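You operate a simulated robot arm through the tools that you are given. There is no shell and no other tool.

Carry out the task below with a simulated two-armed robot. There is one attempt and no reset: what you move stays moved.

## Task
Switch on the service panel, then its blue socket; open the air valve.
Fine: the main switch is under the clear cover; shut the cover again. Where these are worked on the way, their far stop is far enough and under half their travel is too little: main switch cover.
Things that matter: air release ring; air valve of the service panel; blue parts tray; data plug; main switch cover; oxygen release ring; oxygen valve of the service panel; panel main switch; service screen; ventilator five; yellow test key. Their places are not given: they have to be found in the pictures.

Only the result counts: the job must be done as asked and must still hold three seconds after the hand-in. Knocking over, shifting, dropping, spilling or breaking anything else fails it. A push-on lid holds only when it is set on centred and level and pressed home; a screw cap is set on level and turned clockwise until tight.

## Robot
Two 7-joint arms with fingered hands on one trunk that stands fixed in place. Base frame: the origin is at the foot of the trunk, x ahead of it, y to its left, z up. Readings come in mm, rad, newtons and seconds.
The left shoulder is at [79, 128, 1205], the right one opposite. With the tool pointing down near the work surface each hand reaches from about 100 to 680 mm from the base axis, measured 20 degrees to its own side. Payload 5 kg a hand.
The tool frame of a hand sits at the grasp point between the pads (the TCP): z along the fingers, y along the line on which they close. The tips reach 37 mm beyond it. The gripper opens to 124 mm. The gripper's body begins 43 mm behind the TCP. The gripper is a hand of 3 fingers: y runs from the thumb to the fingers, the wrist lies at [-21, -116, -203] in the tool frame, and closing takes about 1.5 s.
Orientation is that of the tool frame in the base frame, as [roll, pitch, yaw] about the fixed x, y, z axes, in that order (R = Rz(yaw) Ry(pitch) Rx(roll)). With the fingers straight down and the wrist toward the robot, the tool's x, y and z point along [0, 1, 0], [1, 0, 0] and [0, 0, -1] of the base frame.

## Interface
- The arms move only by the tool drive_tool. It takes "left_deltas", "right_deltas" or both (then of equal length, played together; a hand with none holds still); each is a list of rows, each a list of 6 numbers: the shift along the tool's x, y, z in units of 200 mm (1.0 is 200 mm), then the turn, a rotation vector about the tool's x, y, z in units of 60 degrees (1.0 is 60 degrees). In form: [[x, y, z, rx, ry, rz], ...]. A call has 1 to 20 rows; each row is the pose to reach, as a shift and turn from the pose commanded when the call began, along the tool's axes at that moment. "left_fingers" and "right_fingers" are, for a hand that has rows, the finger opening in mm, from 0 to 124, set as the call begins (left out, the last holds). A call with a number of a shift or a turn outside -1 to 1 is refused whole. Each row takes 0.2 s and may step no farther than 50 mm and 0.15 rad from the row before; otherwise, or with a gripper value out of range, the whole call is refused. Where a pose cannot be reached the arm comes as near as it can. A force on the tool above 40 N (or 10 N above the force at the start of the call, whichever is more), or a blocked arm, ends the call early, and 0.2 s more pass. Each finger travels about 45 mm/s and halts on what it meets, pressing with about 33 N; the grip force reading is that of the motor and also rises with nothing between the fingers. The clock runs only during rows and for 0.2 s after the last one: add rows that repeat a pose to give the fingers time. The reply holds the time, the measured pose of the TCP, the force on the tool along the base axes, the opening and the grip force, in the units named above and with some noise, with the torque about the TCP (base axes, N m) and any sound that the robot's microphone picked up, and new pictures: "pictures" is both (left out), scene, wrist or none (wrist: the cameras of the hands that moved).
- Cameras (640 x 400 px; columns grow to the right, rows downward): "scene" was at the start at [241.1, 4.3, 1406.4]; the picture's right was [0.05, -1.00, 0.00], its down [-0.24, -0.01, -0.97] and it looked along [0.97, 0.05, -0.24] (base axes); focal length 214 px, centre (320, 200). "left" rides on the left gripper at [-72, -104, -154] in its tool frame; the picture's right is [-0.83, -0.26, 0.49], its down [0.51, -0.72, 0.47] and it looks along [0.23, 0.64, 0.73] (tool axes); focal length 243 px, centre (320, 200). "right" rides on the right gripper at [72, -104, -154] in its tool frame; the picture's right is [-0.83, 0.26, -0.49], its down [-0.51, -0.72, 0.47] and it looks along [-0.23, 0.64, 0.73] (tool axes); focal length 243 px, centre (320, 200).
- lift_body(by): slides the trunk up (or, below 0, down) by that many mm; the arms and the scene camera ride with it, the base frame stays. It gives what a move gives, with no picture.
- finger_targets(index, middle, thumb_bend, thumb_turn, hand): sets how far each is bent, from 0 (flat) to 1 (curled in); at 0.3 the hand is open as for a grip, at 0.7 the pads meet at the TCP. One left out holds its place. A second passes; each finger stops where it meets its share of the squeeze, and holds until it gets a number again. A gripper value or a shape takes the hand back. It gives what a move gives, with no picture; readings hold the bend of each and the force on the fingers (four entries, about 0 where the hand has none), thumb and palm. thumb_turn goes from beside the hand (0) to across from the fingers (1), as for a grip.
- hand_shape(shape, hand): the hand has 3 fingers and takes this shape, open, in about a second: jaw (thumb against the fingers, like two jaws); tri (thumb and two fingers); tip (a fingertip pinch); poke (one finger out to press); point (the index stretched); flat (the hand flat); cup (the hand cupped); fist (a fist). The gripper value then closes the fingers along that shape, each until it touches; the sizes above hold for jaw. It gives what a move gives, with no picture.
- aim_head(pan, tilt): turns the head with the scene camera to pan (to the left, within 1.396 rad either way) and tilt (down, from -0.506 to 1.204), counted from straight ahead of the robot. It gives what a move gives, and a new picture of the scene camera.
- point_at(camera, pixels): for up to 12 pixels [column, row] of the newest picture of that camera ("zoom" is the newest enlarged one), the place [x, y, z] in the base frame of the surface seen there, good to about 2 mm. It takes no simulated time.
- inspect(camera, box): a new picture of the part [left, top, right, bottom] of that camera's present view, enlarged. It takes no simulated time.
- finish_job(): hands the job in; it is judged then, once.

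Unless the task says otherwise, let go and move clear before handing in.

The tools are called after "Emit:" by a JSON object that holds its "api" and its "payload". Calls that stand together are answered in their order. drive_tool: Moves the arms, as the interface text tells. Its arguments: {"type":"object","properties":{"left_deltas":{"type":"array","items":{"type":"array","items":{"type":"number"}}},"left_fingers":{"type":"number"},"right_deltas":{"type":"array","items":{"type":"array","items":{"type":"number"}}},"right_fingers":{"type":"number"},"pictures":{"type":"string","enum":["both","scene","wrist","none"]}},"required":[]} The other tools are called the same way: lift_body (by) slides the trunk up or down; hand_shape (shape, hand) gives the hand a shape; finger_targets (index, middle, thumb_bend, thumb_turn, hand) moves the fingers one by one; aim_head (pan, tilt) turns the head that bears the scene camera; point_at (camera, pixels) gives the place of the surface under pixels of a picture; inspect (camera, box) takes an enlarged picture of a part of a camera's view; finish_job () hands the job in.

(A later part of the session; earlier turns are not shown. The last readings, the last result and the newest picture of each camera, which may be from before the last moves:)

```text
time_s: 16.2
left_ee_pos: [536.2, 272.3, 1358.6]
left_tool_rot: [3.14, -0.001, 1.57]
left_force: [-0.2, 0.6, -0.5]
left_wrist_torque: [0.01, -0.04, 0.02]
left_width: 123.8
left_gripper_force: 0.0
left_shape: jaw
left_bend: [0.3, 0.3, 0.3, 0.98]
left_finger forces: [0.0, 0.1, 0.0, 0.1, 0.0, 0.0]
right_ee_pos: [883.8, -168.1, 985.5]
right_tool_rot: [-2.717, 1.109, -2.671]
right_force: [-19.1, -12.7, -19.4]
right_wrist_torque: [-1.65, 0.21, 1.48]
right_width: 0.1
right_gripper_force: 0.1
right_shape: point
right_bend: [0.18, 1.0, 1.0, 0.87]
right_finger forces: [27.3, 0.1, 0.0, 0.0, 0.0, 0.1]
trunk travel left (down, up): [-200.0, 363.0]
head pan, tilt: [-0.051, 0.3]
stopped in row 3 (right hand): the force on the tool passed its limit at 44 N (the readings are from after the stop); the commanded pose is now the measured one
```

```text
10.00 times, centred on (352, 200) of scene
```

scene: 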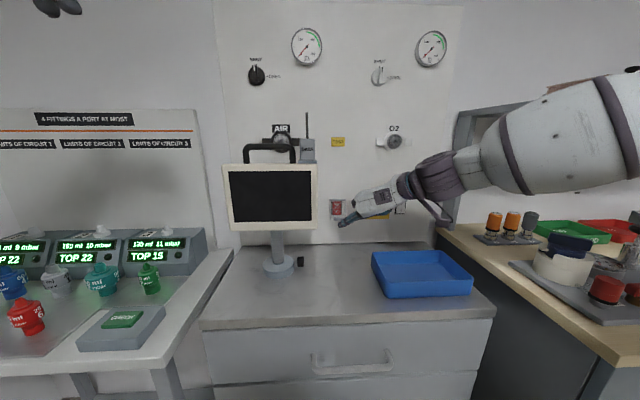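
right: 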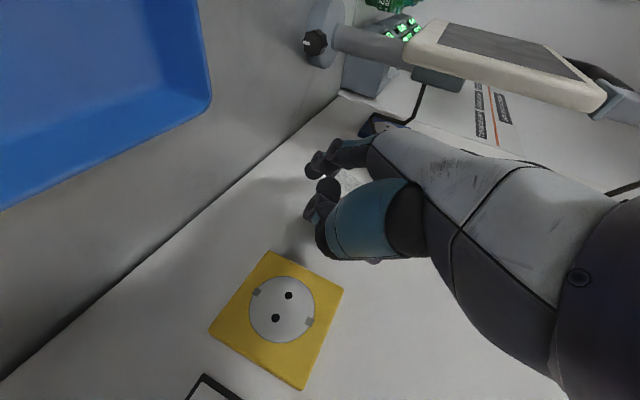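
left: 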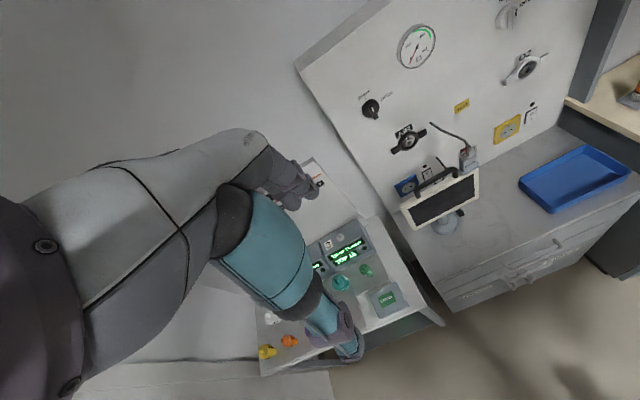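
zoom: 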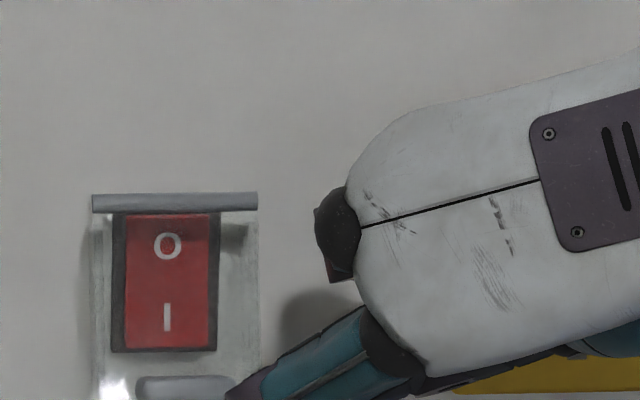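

The lift met resistance (44 N) in the third row. I'll look closely at the contact.

Emit:
{"api": "inspect", "payload": {"camera": "scene", "box": [320, 195, 376, 230]}}

Emit:
{"api": "point_at", "payload": {"camera": "zoom", "pixels": [[185, 225], [215, 215], [250, 240], [205, 265], [225, 275], [125, 220]]}}

Emit:
{"api": "inspect", "payload": {"camera": "right", "box": [280, 120, 380, 220]}}

```text
11.43 times, centred on (348, 212) of scene
```

zoom: 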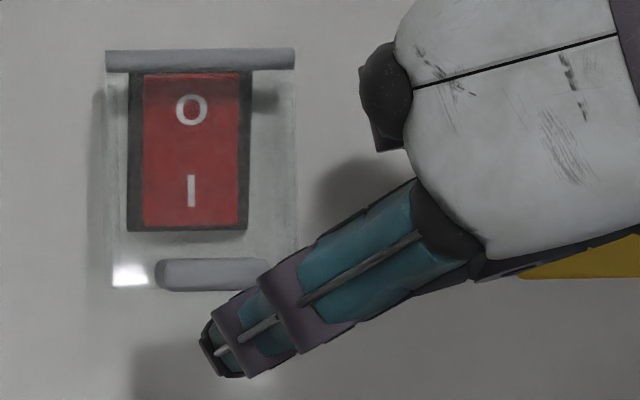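

```text
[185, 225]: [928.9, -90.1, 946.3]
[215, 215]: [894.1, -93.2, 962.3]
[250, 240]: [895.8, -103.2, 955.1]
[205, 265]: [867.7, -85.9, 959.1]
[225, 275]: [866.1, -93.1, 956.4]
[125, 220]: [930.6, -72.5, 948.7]
```

```text
4.00 times, centred on (330, 170) of right
```

zoom: 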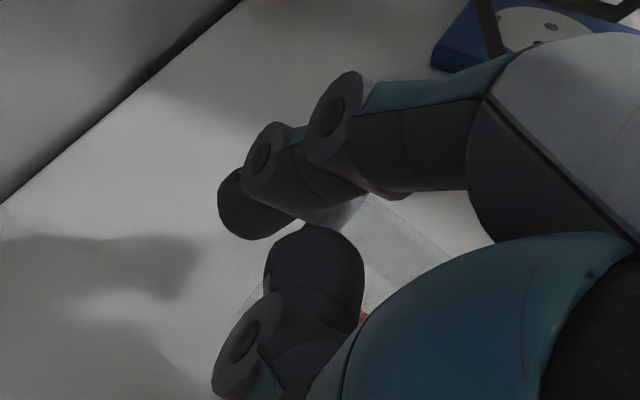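

The cover has swung about 25–30° (tab now at about (867,-86,959)); the fingertip is too far in. I'll ease outward and continue the arc in small steps.

Emit:
{"api": "drive_tool", "payload": {"right_deltas": [[-0.006, -0.001, -0.035, 0, 0, 0], [-0.028, -0.006, -0.061, 0, 0, 0], [-0.047, -0.01, -0.091, 0, 0, 0], [-0.068, -0.014, -0.117, 0, 0, 0], [-0.096, -0.02, -0.14, 0, 0, 0], [-0.126, -0.026, -0.158, 0, 0, 0]], "pictures": "scene"}}

Emit:
{"api": "inspect", "payload": {"camera": "scene", "box": [320, 190, 376, 225]}}

```text
time_s: 17.6
left_ee_pos: [535.4, 274.8, 1359.1]
left_tool_rot: [3.14, 0.003, 1.569]
left_force: [0.0, -0.7, -0.2]
left_wrist_torque: [-0.04, 0.02, -0.03]
left_width: 123.6
left_gripper_force: 0.0
left_shape: jaw
left_bend: [0.3, 0.3, 0.3, 0.98]
left_finger forces: [0.1, 0.0, 0.0, 0.0, 0.0, 0.1]
right_ee_pos: [870.2, -165.0, 1031.4]
right_tool_rot: [-2.706, 1.123, -2.665]
right_force: [-0.3, 0.8, 0.2]
right_wrist_torque: [0.02, -0.06, -0.02]
right_width: 0.4
right_gripper_force: 0.0
right_shape: point
right_bend: [0.19, 1.0, 1.0, 0.87]
right_finger forces: [0.0, 0.0, 0.0, 0.0, 0.0, 0.0]
trunk travel left (down, up): [-200.0, 363.0]
head pan, tilt: [-0.051, 0.3]
```

scene: 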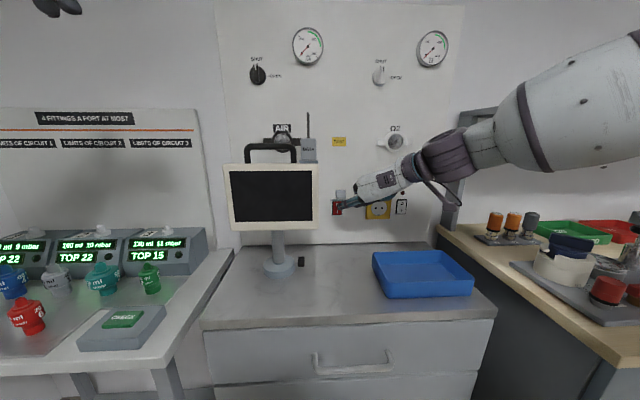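

```text
11.43 times, centred on (348, 208) of scene
```

zoom: 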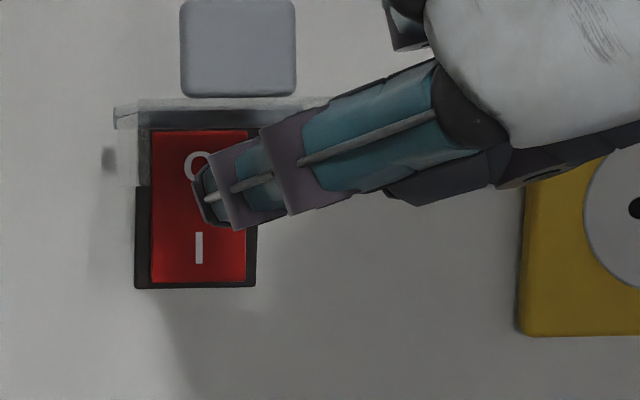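

The cover has swung open (tab now above at zoom (237,50)) and no force is on the finger, so it stays up. I'll measure the tab and back off slightly to see whether it holds.

Emit:
{"api": "point_at", "payload": {"camera": "zoom", "pixels": [[237, 20], [237, 60], [237, 90], [200, 250], [200, 270], [205, 200], [180, 170], [180, 105], [125, 115]]}}

Emit:
{"api": "drive_tool", "payload": {"right_deltas": [[0, 0, 0, 0, 0, 0], [0, 0, 0, 0, 0, 0], [0, 0, 0, 0, 0, 0]], "pictures": "wrist"}}

Emit:
{"api": "inspect", "payload": {"camera": "scene", "box": [320, 180, 376, 215]}}

Emit:
{"api": "inspect", "payload": {"camera": "right", "box": [260, 120, 400, 260]}}

```text
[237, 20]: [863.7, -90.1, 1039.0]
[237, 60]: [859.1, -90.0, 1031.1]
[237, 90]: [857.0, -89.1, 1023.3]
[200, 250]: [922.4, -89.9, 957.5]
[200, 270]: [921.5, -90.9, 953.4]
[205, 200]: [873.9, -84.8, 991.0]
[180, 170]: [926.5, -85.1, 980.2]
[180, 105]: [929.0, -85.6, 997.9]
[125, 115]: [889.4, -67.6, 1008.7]
```

```text
time_s: 18.4
left_ee_pos: [534.7, 271.9, 1358.7]
left_tool_rot: [-3.141, -0.001, 1.571]
left_force: [0.3, -0.6, -0.1]
left_wrist_torque: [0.01, -0.01, -0.02]
left_width: 123.7
left_gripper_force: 0.1
left_shape: jaw
left_bend: [0.3, 0.3, 0.3, 0.98]
left_finger forces: [0.0, 0.0, 0.0, 0.0, 0.0, 0.1]
right_ee_pos: [867.8, -166.6, 1027.8]
right_tool_rot: [-2.715, 1.116, -2.671]
right_force: [-0.8, 0.0, -0.1]
right_wrist_torque: [-0.03, 0.02, 0.02]
right_width: 0.1
right_gripper_force: 0.0
right_shape: point
right_bend: [0.19, 1.0, 1.0, 0.87]
right_finger forces: [0.1, 0.0, 0.0, 0.0, 0.1, 0.0]
trunk travel left (down, up): [-200.0, 363.0]
head pan, tilt: [-0.051, 0.3]
```

right: 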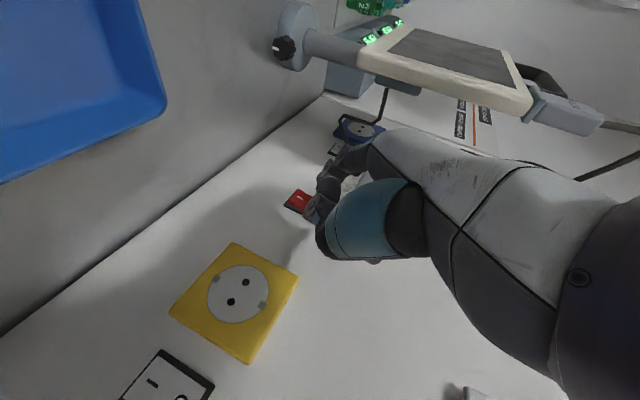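

```text
11.43 times, centred on (348, 198) of scene
```

zoom: 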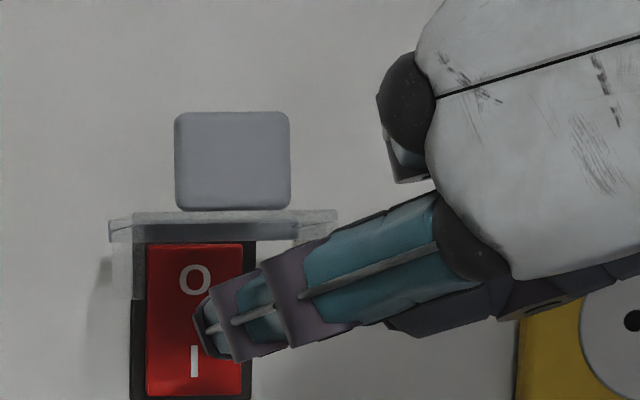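

```text
2.86 times, centred on (330, 190) of right
```

zoom: 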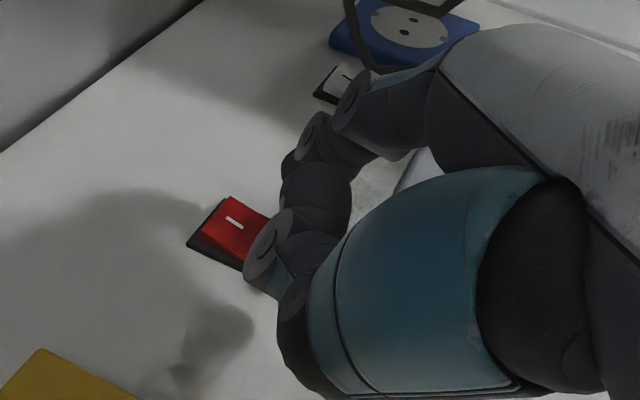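

The cover is holding itself open (~100°) and the rocker is bare. I'll lower the finger away from the cover to the I end while yawing the hand 20° right to keep the knuckles off the yellow socket.

Emit:
{"api": "drive_tool", "payload": {"right_deltas": [[0.036, 0.012, -0.002, 0.075, 0.015, 0.033], [0.072, 0.024, -0.004, 0.15, 0.03, 0.065], [0.107, 0.035, -0.005, 0.226, 0.046, 0.098], [0.143, 0.047, -0.007, 0.301, 0.061, 0.131], [0.143, 0.047, -0.007, 0.301, 0.061, 0.131]]}}

Emit:
{"api": "inspect", "payload": {"camera": "scene", "box": [320, 180, 384, 220]}}

Emit:
{"api": "inspect", "payload": {"camera": "right", "box": [260, 120, 400, 260]}}

```text
time_s: 19.6
left_ee_pos: [536.1, 272.3, 1358.1]
left_tool_rot: [3.141, -0.002, 1.572]
left_force: [0.1, -0.4, 0.4]
left_wrist_torque: [0.03, 0.01, -0.02]
left_width: 123.6
left_gripper_force: 0.0
left_shape: jaw
left_bend: [0.3, 0.3, 0.3, 0.98]
left_finger forces: [0.0, 0.0, 0.1, 0.0, 0.1, 0.0]
right_ee_pos: [855.4, -164.4, 1000.2]
right_tool_rot: [-2.707, 1.115, -3.014]
right_force: [0.0, -0.3, 0.1]
right_wrist_torque: [0.0, -0.02, -0.03]
right_width: 0.0
right_gripper_force: 0.0
right_shape: point
right_bend: [0.19, 1.0, 1.0, 0.87]
right_finger forces: [0.0, 0.0, 0.1, 0.0, 0.0, 0.1]
trunk travel left (down, up): [-200.0, 363.0]
head pan, tilt: [-0.051, 0.3]
```

scene: 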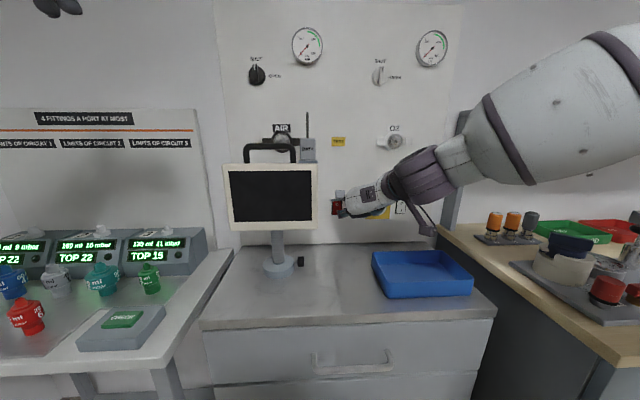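
right: 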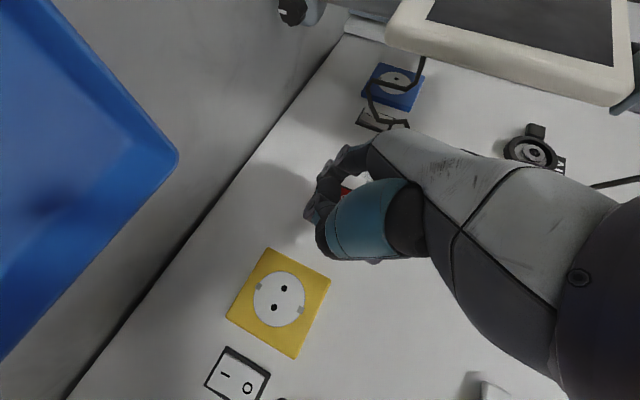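

```text
10.00 times, centred on (352, 200) of scene
```

zoom: 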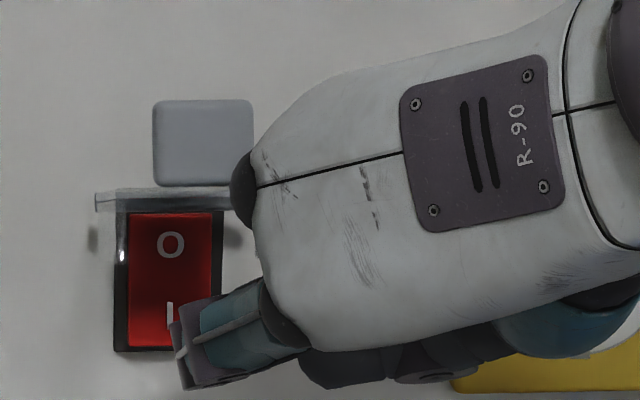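

```text
2.86 times, centred on (330, 190) of right
```

zoom: 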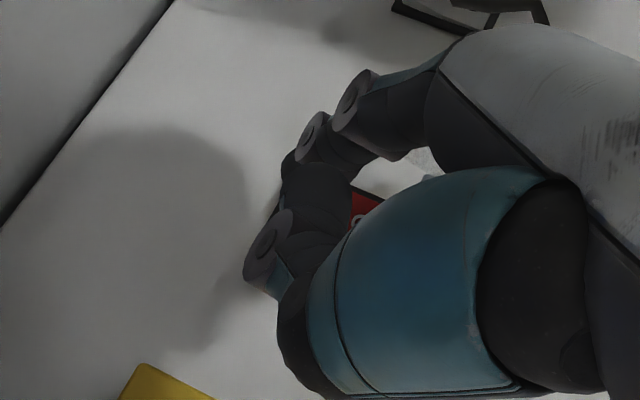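

The cover stays open. The middle knuckle looks close to the raised tab; I'll measure both before pressing.

Emit:
{"api": "point_at", "payload": {"camera": "zoom", "pixels": [[240, 190], [250, 165], [260, 150], [200, 140], [240, 110], [180, 345], [200, 375], [215, 340], [180, 210], [300, 110]]}}

Emit:
{"api": "point_at", "payload": {"camera": "right", "pixels": [[345, 155], [330, 170], [322, 195], [313, 208], [345, 190], [360, 185]]}}

```text
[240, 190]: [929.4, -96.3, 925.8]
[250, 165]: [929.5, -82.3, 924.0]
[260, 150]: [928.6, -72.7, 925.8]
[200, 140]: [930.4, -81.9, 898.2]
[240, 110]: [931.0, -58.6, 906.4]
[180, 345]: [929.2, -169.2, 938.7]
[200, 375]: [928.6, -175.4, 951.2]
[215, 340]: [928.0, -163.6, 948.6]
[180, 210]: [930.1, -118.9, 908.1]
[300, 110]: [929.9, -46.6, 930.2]
```

```text
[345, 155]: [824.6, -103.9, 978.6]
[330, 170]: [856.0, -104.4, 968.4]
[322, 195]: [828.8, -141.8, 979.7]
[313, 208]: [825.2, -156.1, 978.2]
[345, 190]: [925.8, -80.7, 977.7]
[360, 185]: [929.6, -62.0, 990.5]
```

Emit:
{"api": "inspect", "payload": {"camera": "scene", "box": [320, 180, 384, 220]}}

Emit:
{"api": "point_at", "payload": {"camera": "zoom", "pixels": [[240, 190], [250, 165], [262, 150], [200, 140], [248, 110], [185, 330], [190, 375], [215, 340], [180, 205], [280, 110]]}}

```text
10.00 times, centred on (352, 200) of scene
```

zoom: 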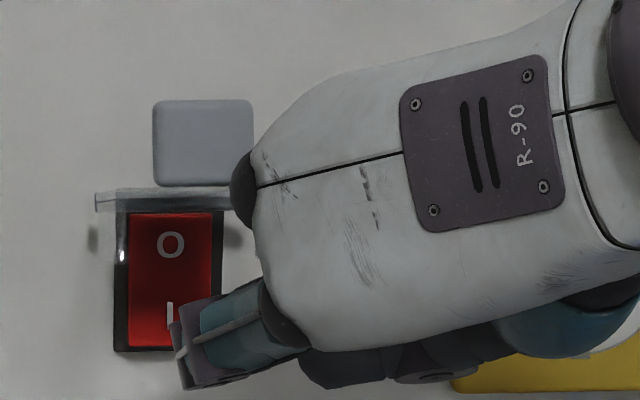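

```text
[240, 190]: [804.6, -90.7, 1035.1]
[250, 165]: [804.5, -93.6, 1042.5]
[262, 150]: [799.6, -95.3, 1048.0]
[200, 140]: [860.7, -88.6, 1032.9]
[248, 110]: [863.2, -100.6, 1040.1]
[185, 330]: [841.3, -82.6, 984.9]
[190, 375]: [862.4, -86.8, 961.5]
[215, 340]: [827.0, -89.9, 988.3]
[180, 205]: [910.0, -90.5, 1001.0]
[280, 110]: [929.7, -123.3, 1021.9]
```

The middle knuckle (805,-91,1035) would come close to the tab (x≈857) on pressing. I'll level the hand by pitching it up 15° about the fingertip so it stays below the open cover.

Emit:
{"api": "drive_tool", "payload": {"right_deltas": [[0.017, 0.002, -0.005, 0.005, -0.078, 0.026], [0.033, 0.003, -0.011, 0.009, -0.157, 0.052], [0.05, 0.005, -0.016, 0.014, -0.235, 0.078], [0.05, 0.005, -0.016, 0.014, -0.235, 0.078]]}}

Emit:
{"api": "inspect", "payload": {"camera": "scene", "box": [320, 180, 384, 220]}}

Emit:
{"api": "point_at", "payload": {"camera": "zoom", "pixels": [[240, 190], [240, 210], [262, 170], [200, 140], [248, 110], [185, 330], [190, 375], [215, 340], [180, 205], [175, 355]]}}

```text
time_s: 20.6
left_ee_pos: [536.7, 273.9, 1357.3]
left_tool_rot: [3.141, 0.002, 1.57]
left_force: [1.2, 1.2, -0.1]
left_wrist_torque: [-0.07, 0.03, 0.0]
left_width: 123.5
left_gripper_force: 0.1
left_shape: jaw
left_bend: [0.3, 0.3, 0.3, 0.98]
left_finger forces: [0.1, 0.0, 0.1, 0.0, 0.0, 0.0]
right_ee_pos: [848.0, -161.5, 992.3]
right_tool_rot: [-2.532, 1.365, -2.848]
right_force: [-0.2, -0.1, 0.8]
right_wrist_torque: [-0.01, 0.02, -0.02]
right_width: 0.0
right_gripper_force: 0.1
right_shape: point
right_bend: [0.19, 1.0, 0.99, 0.87]
right_finger forces: [0.1, 0.0, 0.1, 0.0, 0.0, 0.1]
trunk travel left (down, up): [-200.0, 363.0]
head pan, tilt: [-0.051, 0.3]
```

scene: 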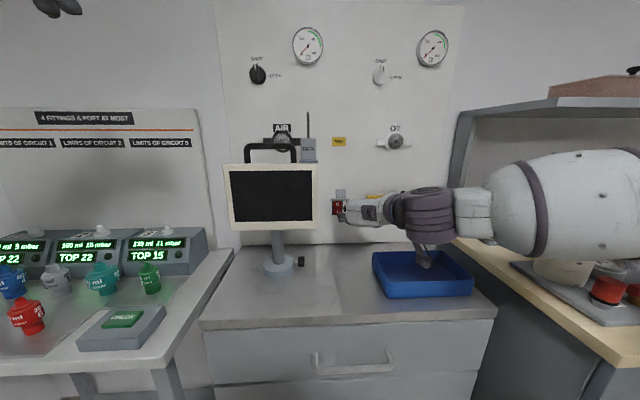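
right: 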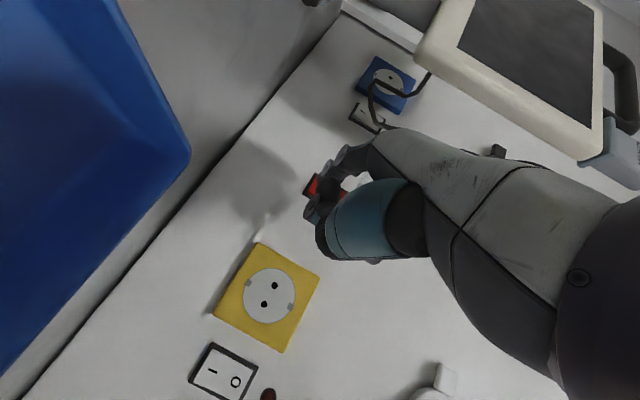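

```text
10.00 times, centred on (352, 200) of scene
```

zoom: 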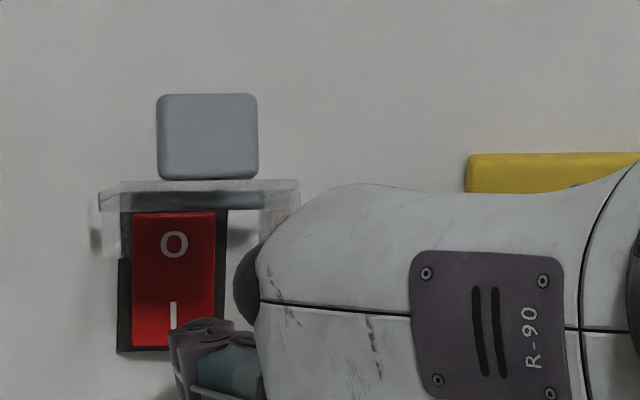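

```text
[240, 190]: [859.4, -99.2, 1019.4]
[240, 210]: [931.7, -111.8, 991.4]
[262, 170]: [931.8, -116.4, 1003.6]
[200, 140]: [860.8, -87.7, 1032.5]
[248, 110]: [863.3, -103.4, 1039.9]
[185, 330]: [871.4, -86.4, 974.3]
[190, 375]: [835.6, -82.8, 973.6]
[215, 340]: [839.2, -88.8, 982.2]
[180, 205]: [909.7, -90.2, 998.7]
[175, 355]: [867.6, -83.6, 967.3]
```

The hand is now level and clear under the cover; the fingertip is at about (888,-91,957). I'll push straight forward onto the I end of the rocker.

Emit:
{"api": "drive_tool", "payload": {"right_deltas": [[-0.01, 0.015, 0.047, 0, 0, 0], [-0.02, 0.03, 0.093, 0, 0, 0], [-0.027, 0.042, 0.13, 0, 0, 0], [-0.033, 0.05, 0.156, 0, 0, 0], [-0.038, 0.057, 0.178, 0, 0, 0], [-0.043, 0.066, 0.205, 0, 0, 0]]}}

Emit:
{"api": "inspect", "payload": {"camera": "scene", "box": [320, 180, 384, 220]}}

```text
time_s: 21.5
left_ee_pos: [529.7, 270.9, 1360.0]
left_tool_rot: [3.139, -0.001, 1.571]
left_force: [0.0, 0.5, 0.1]
left_wrist_torque: [-0.02, -0.01, -0.01]
left_width: 123.7
left_gripper_force: 0.2
left_shape: jaw
left_bend: [0.3, 0.3, 0.3, 0.98]
left_finger forces: [0.0, 0.0, 0.0, 0.0, 0.0, 0.1]
right_ee_pos: [872.0, -165.5, 996.1]
right_tool_rot: [-2.567, 1.369, -2.882]
right_force: [-35.8, -23.2, 5.5]
right_wrist_torque: [0.61, 0.21, 2.59]
right_width: 0.2
right_gripper_force: 0.1
right_shape: point
right_bend: [0.19, 1.0, 1.0, 0.87]
right_finger forces: [17.8, 27.4, 0.1, 0.1, 0.0, 0.0]
trunk travel left (down, up): [-200.0, 363.0]
head pan, tilt: [-0.051, 0.3]
stopped in row 4 (right hand): the force on the tool passed its limit at 58 N (the readings are from after the stop); the commanded pose is now the measured one
```

scene: 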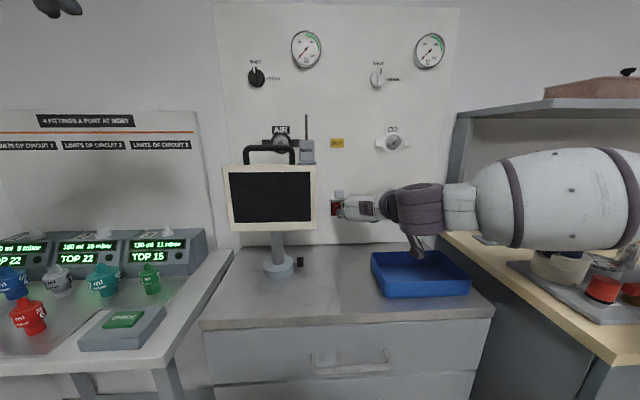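
right: 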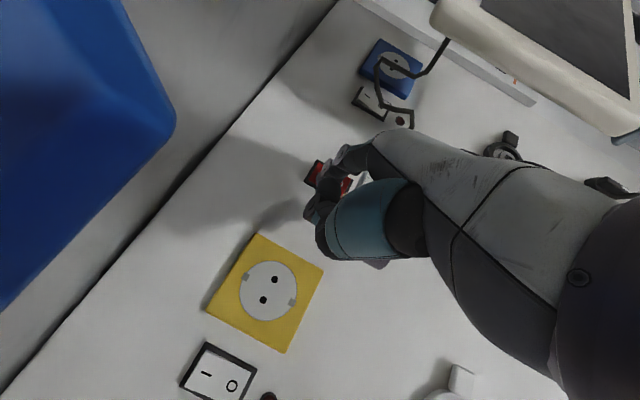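

```text
10.00 times, centred on (352, 200) of scene
```

zoom: 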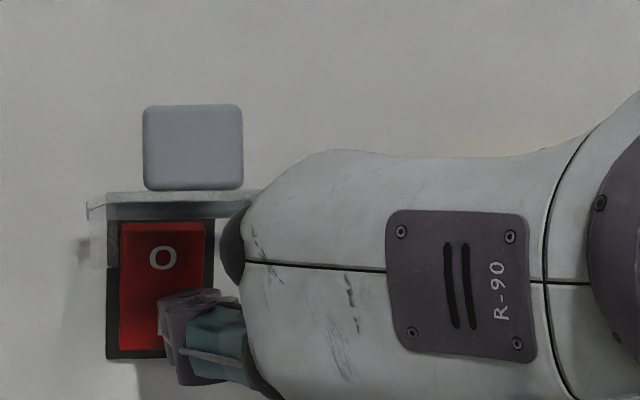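

The push stopped at 58 N with force on index (18 N) and middle (27 N) — the middle finger is touching the cover too. I'll back off and check the rocker.

Emit:
{"api": "drive_tool", "payload": {"right_deltas": [[0.01, -0.015, -0.05, 0, 0, 0], [0.02, -0.03, -0.1, 0, 0, 0], [0.03, -0.045, -0.15, 0, 0, 0], [0.04, -0.075, -0.22, 0, 0, 0]]}}

Emit:
{"api": "inspect", "payload": {"camera": "scene", "box": [320, 180, 384, 220]}}

Emit:
{"api": "inspect", "payload": {"camera": "right", "box": [270, 130, 390, 240]}}

```text
time_s: 22.5
left_ee_pos: [534.5, 274.3, 1359.5]
left_tool_rot: [3.14, 0.001, 1.57]
left_force: [-0.4, -0.3, -0.1]
left_wrist_torque: [0.02, -0.03, -0.02]
left_width: 123.9
left_gripper_force: 0.0
left_shape: jaw
left_bend: [0.3, 0.3, 0.3, 0.98]
left_finger forces: [0.0, 0.1, 0.0, 0.1, 0.0, 0.1]
right_ee_pos: [829.3, -162.7, 994.7]
right_tool_rot: [-2.543, 1.368, -2.858]
right_force: [-0.1, 0.7, -0.3]
right_wrist_torque: [0.02, 0.01, 0.01]
right_width: 0.0
right_gripper_force: 0.0
right_shape: point
right_bend: [0.19, 1.0, 1.0, 0.87]
right_finger forces: [0.1, 0.1, 0.1, 0.1, 0.0, 0.0]
trunk travel left (down, up): [-200.0, 363.0]
head pan, tilt: [-0.051, 0.3]
```

scene: 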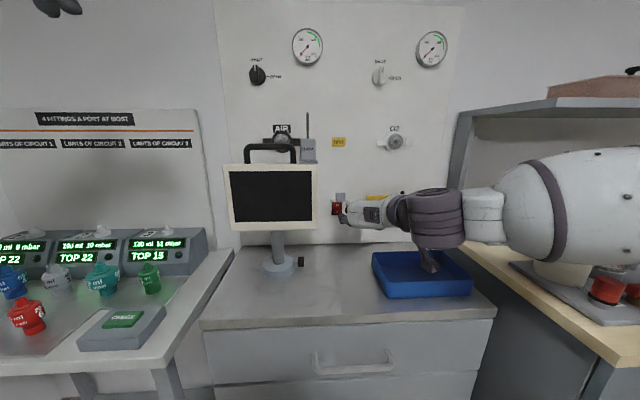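
right: 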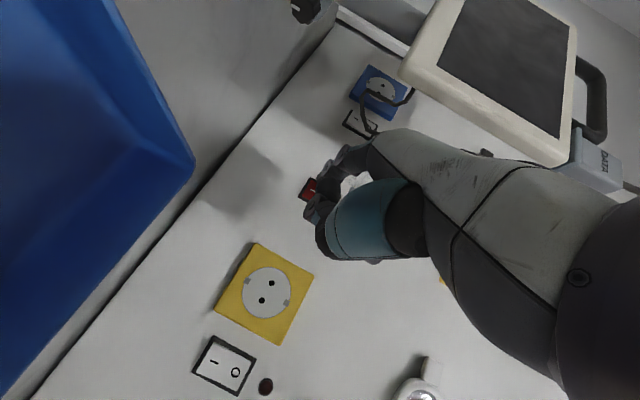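

```text
10.00 times, centred on (352, 200) of scene
```

zoom: 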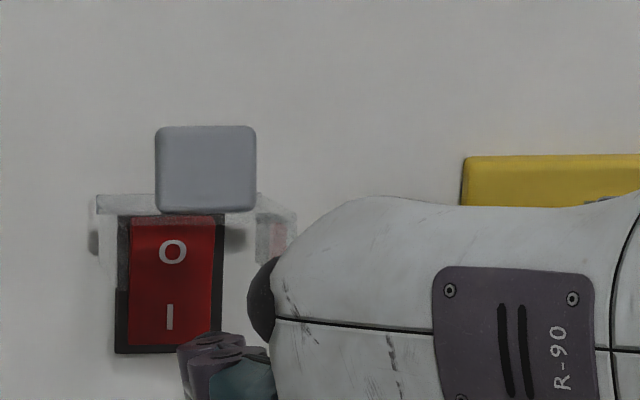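

```text
3.64 times, centred on (330, 185) of right
```

zoom: 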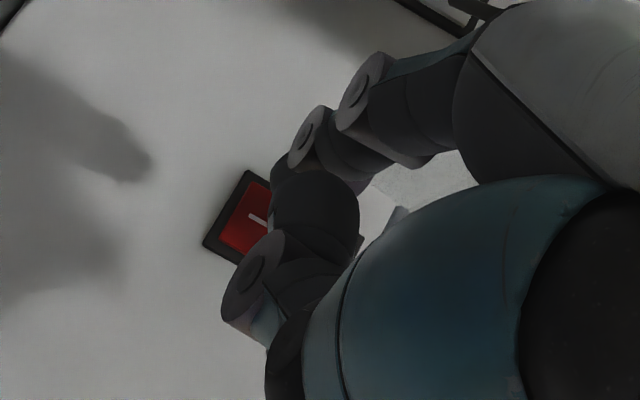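

Emit:
{"api": "point_at", "payload": {"camera": "right", "pixels": [[311, 190], [318, 188], [308, 194]]}}

Emit:
{"api": "inspect", "payload": {"camera": "scene", "box": [326, 187, 350, 220]}}

Emit:
{"api": "point_at", "payload": {"camera": "zoom", "pixels": [[240, 125], [320, 90], [320, 40], [240, 170], [240, 210], [240, 240], [180, 200], [200, 255], [290, 170], [240, 258]]}}

```text
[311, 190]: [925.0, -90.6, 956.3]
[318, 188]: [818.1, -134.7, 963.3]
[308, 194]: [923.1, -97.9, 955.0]
```

```text
12.12 times, centred on (338, 204) of scene
```

zoom: 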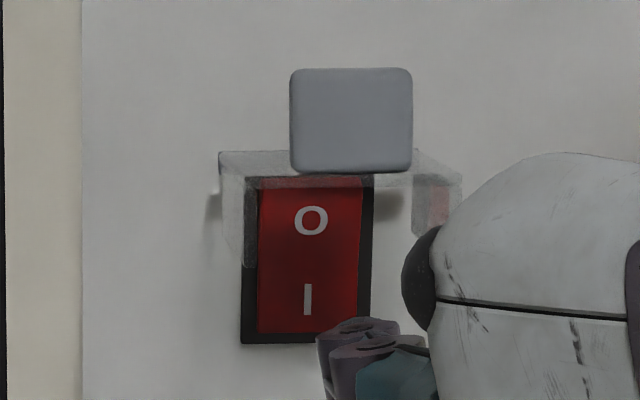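

```text
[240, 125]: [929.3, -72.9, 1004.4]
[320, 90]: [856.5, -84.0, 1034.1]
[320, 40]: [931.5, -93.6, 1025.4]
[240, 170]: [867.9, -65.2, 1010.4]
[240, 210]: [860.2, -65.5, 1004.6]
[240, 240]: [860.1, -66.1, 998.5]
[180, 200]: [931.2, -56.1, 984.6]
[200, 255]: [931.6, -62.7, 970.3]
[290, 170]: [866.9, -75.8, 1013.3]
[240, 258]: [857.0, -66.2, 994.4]
```

Emit:
{"api": "point_at", "payload": {"camera": "zoom", "pixels": [[280, 195], [280, 215], [280, 240], [280, 270], [280, 300], [280, 325], [250, 300], [250, 340], [345, 210], [345, 240]]}}

Emit:
{"api": "inspect", "payload": {"camera": "right", "box": [330, 90, 400, 140]}}

```text
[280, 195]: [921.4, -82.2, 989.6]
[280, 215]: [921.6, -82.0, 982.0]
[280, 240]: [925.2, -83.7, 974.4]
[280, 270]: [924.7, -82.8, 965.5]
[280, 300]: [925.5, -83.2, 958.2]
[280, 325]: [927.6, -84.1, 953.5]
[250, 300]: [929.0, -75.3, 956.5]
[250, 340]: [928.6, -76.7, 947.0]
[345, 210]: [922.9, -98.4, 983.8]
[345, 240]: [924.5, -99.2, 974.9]
```

```text
8.00 times, centred on (365, 115) of right
```

zoom: 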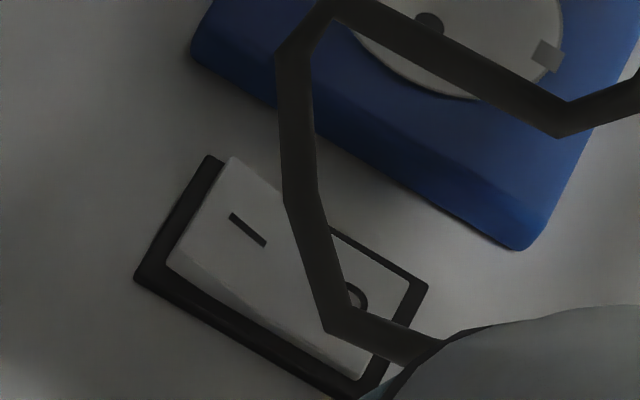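

The rocker flipped: its O end now stands out (x≈921.5) and the I end is in (x≈927), so the main is on. Next I'll back out from under the cover, rise, and place the finger over the raised tab to close it.

Emit:
{"api": "drive_tool", "payload": {"right_deltas": [[0.02, -0.03, -0.094, 0, 0, 0], [0.039, -0.06, -0.187, 0, 0, 0], [-0.102, -0.077, -0.211, -0.004, 0.06, -0.02], [-0.243, -0.094, -0.235, -0.008, 0.118, -0.039], [-0.383, -0.11, -0.259, -0.011, 0.176, -0.058], [-0.524, -0.127, -0.283, -0.015, 0.235, -0.078], [-0.547, -0.071, -0.143, -0.015, 0.235, -0.078], [-0.57, -0.015, -0.003, -0.015, 0.235, -0.078]]}}

Emit:
{"api": "inspect", "payload": {"camera": "scene", "box": [320, 170, 384, 210]}}

Emit:
{"api": "point_at", "payload": {"camera": "zoom", "pixels": [[200, 250], [180, 200], [200, 180], [200, 150], [230, 160], [190, 300]]}}

```text
time_s: 24.3
left_ee_pos: [537.2, 273.4, 1356.2]
left_tool_rot: [-3.141, -0.001, 1.571]
left_force: [0.0, -0.5, 0.2]
left_wrist_torque: [0.0, 0.01, -0.01]
left_width: 123.5
left_gripper_force: 0.1
left_shape: jaw
left_bend: [0.3, 0.3, 0.3, 0.98]
left_finger forces: [0.0, 0.0, 0.0, 0.0, 0.0, 0.0]
right_ee_pos: [845.0, -161.4, 1091.8]
right_tool_rot: [-2.726, 1.123, -3.032]
right_force: [-0.2, 0.0, -0.1]
right_wrist_torque: [0.0, 0.0, -0.01]
right_width: 0.1
right_gripper_force: 0.0
right_shape: point
right_bend: [0.19, 1.0, 1.0, 0.87]
right_finger forces: [0.1, 0.0, 0.0, 0.1, 0.0, 0.1]
right hand out of reach, approached as far as the arm can: row 7, 8
trunk travel left (down, up): [-200.0, 363.0]
head pan, tilt: [-0.051, 0.3]
```

scene: 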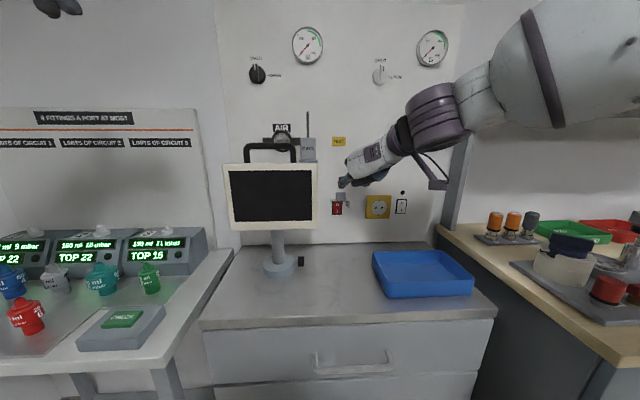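
right: 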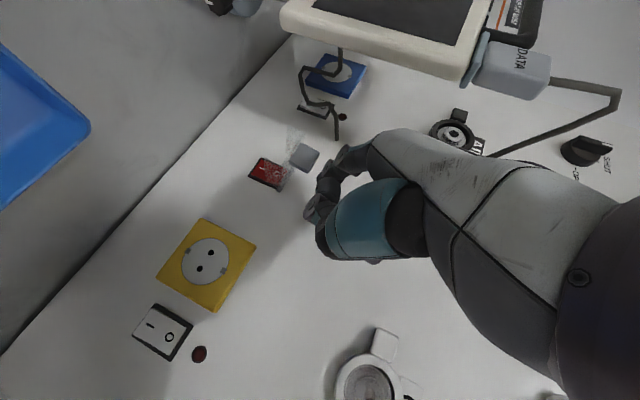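

```text
10.00 times, centred on (352, 190) of scene
```

zoom: 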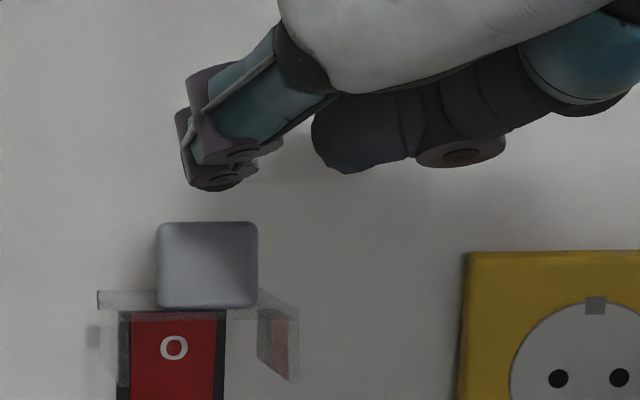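

```text
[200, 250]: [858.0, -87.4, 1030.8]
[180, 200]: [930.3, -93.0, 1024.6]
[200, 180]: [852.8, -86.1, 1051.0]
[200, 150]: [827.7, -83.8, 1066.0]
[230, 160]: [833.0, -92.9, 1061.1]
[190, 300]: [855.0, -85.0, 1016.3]
```

The fingertip is now just behind and above the raised tab (tip ≈ (875,-91,1047), tab top ≈ 1040). I'll press down along the closing arc.

Emit:
{"api": "drive_tool", "payload": {"right_deltas": [[0.045, 0.009, 0.02, 0, 0, 0], [0.101, 0.018, 0.039, 0, 0, 0], [0.164, 0.027, 0.056, 0, 0, 0], [0.223, 0.035, 0.072, 0, 0, 0], [0.277, 0.045, 0.095, 0, 0, 0], [0.322, 0.058, 0.126, 0, 0, 0]]}}

Emit:
{"api": "inspect", "payload": {"camera": "scene", "box": [320, 180, 384, 220]}}

```text
time_s: 25.7
left_ee_pos: [536.5, 272.7, 1358.4]
left_tool_rot: [3.14, 0.001, 1.572]
left_force: [0.1, 0.2, -0.1]
left_wrist_torque: [-0.02, 0.01, 0.0]
left_width: 123.4
left_gripper_force: 0.1
left_shape: jaw
left_bend: [0.3, 0.3, 0.3, 0.98]
left_finger forces: [0.1, 0.1, 0.0, 0.0, 0.0, 0.0]
right_ee_pos: [840.4, -162.2, 1021.0]
right_tool_rot: [-2.709, 1.108, -3.016]
right_force: [0.4, 0.3, -0.7]
right_wrist_torque: [0.02, -0.02, 0.02]
right_width: 118.8
right_gripper_force: 0.0
right_shape: point
right_bend: [0.19, 1.0, 1.0, 0.87]
right_finger forces: [0.1, 0.0, 0.0, 0.1, 0.0, 0.1]
trunk travel left (down, up): [-200.0, 363.0]
head pan, tilt: [-0.051, 0.3]
```

scene: 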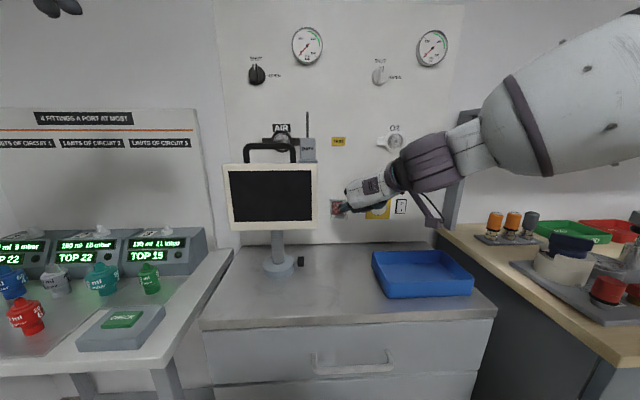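
right: 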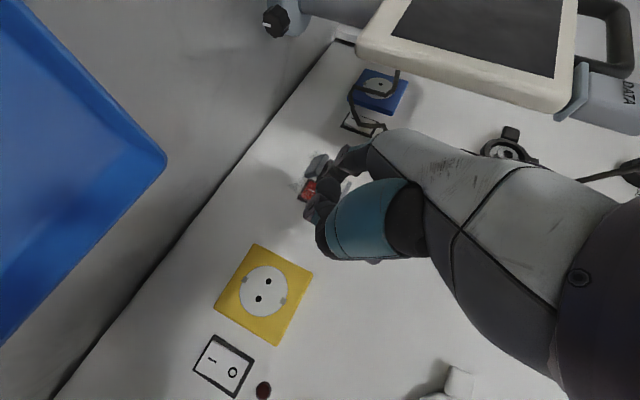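

```text
10.00 times, centred on (352, 200) of scene
```

zoom: 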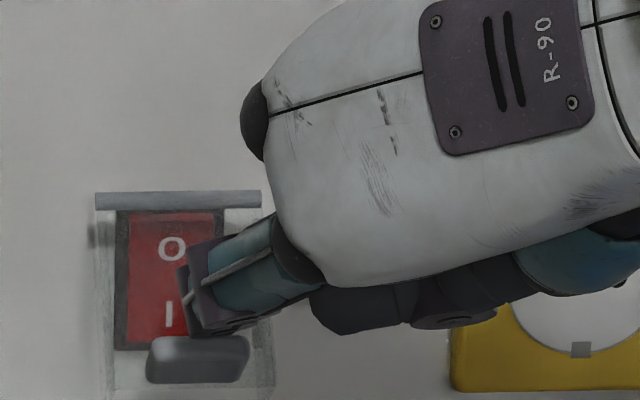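

The cover is most of the way down. I'll finish by pushing in and slightly down until it seats.

Emit:
{"api": "drive_tool", "payload": {"right_deltas": [[0.028, 0.012, 0.033, 0, 0, 0], [0.033, 0.024, 0.067, 0, 0, 0], [0.022, 0.034, 0.099, 0, 0, 0], [0.005, 0.044, 0.134, 0, 0, 0], [-0.006, 0.051, 0.155, 0, 0, 0]]}}

Emit:
{"api": "inspect", "payload": {"camera": "scene", "box": [320, 180, 384, 220]}}

Emit:
{"api": "inspect", "payload": {"camera": "right", "box": [270, 130, 390, 240]}}

```text
time_s: 26.9
left_ee_pos: [534.3, 273.1, 1358.7]
left_tool_rot: [3.139, 0.0, 1.57]
left_force: [0.4, -0.5, -0.6]
left_wrist_torque: [-0.01, -0.01, -0.01]
left_width: 123.8
left_gripper_force: 0.1
left_shape: jaw
left_bend: [0.3, 0.3, 0.3, 0.98]
left_finger forces: [0.0, 0.0, 0.1, 0.1, 0.0, 0.0]
right_ee_pos: [867.2, -162.1, 1010.6]
right_tool_rot: [-2.713, 1.112, -3.018]
right_force: [-9.8, -1.3, 0.2]
right_wrist_torque: [0.0, 0.37, 0.65]
right_width: 0.2
right_gripper_force: 0.0
right_shape: point
right_bend: [0.19, 1.0, 1.0, 0.87]
right_finger forces: [9.6, 0.0, 0.1, 0.1, 0.0, 0.1]
trunk travel left (down, up): [-200.0, 363.0]
head pan, tilt: [-0.051, 0.3]
```

scene: 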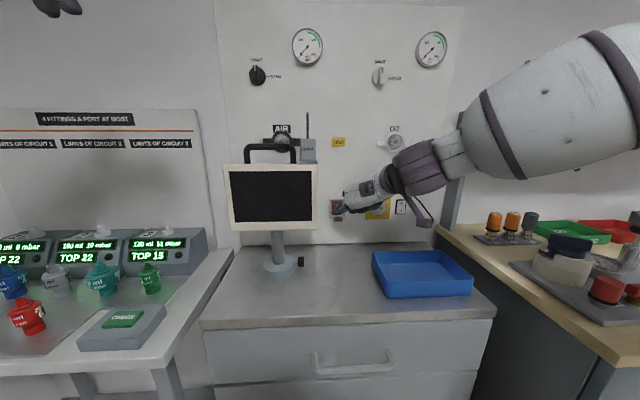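
right: 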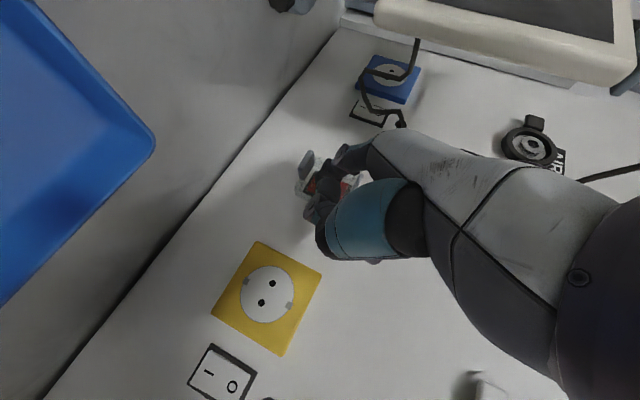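

```text
10.00 times, centred on (352, 200) of scene
```

zoom: 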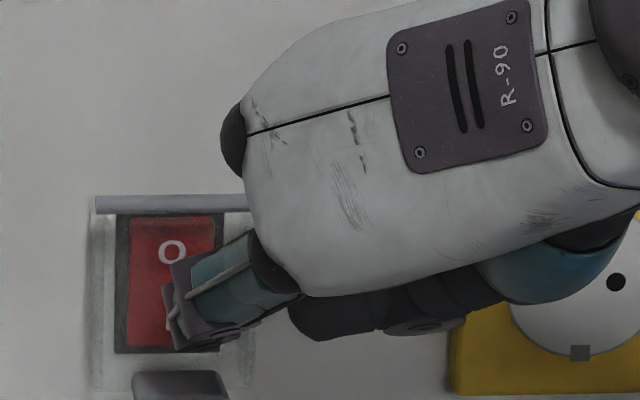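

```text
3.64 times, centred on (330, 185) of right
```

zoom: 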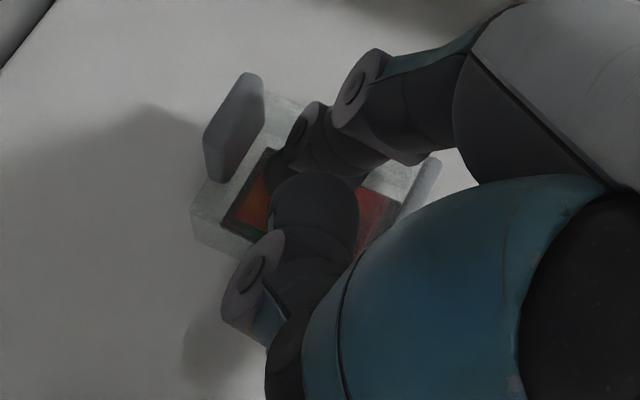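

The finger presses the closed cover with ~10 N. I'll back straight out and check where the tab rests.

Emit:
{"api": "drive_tool", "payload": {"right_deltas": [[0.057, -0.035, -0.115, 0, 0, 0], [0.113, -0.07, -0.23, 0, 0, 0], [0.17, -0.105, -0.345, 0, 0, 0]]}}

Emit:
{"api": "inspect", "payload": {"camera": "right", "box": [230, 130, 350, 240]}}

Emit:
{"api": "inspect", "payload": {"camera": "scene", "box": [320, 180, 384, 220]}}

Emit:
{"api": "point_at", "payload": {"camera": "zoom", "pixels": [[160, 375], [160, 395], [165, 200], [130, 290], [130, 220], [130, 335]]}}

```text
time_s: 27.7
left_ee_pos: [535.2, 273.7, 1358.5]
left_tool_rot: [3.14, 0.0, 1.571]
left_force: [-0.7, -0.2, 0.7]
left_wrist_torque: [-0.01, -0.04, -0.03]
left_width: 123.6
left_gripper_force: 0.2
left_shape: jaw
left_bend: [0.3, 0.3, 0.3, 0.98]
left_finger forces: [0.0, 0.0, 0.0, 0.1, 0.0, 0.1]
right_ee_pos: [788.3, -163.7, 1010.8]
right_tool_rot: [-2.713, 1.112, -3.02]
right_force: [-0.9, 0.1, -0.1]
right_wrist_torque: [0.03, 0.0, 0.05]
right_width: 0.0
right_gripper_force: 0.0
right_shape: point
right_bend: [0.19, 1.0, 1.0, 0.87]
right_finger forces: [0.0, 0.0, 0.0, 0.1, 0.0, 0.0]
trunk travel left (down, up): [-200.0, 363.0]
head pan, tilt: [-0.051, 0.3]
```

scene: 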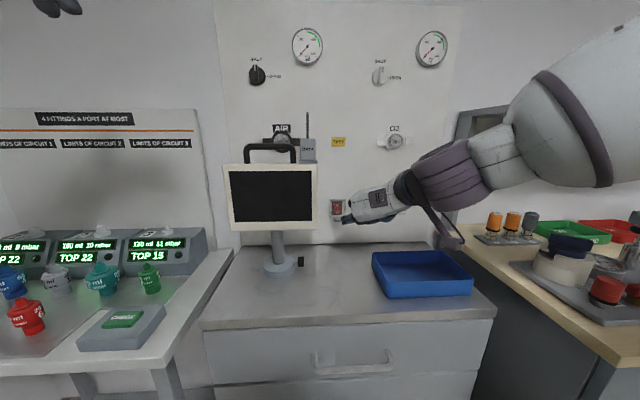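
right: 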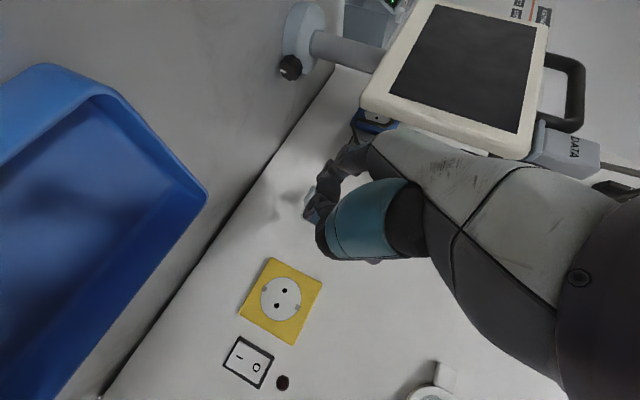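

```text
3.64 times, centred on (290, 185) of right
```

zoom: 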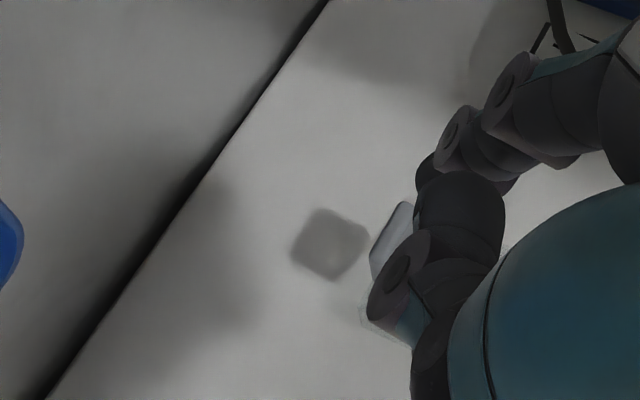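

```text
10.00 times, centred on (352, 200) of scene
```

zoom: 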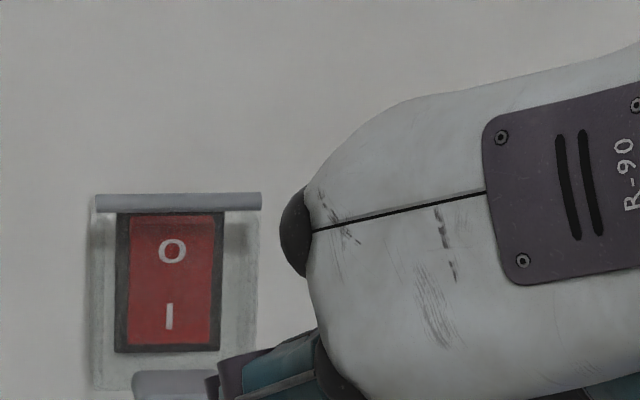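

```text
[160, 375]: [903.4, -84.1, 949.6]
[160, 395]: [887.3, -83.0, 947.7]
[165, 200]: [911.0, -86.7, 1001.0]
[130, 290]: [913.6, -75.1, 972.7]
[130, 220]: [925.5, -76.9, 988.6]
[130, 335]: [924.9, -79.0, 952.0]
```

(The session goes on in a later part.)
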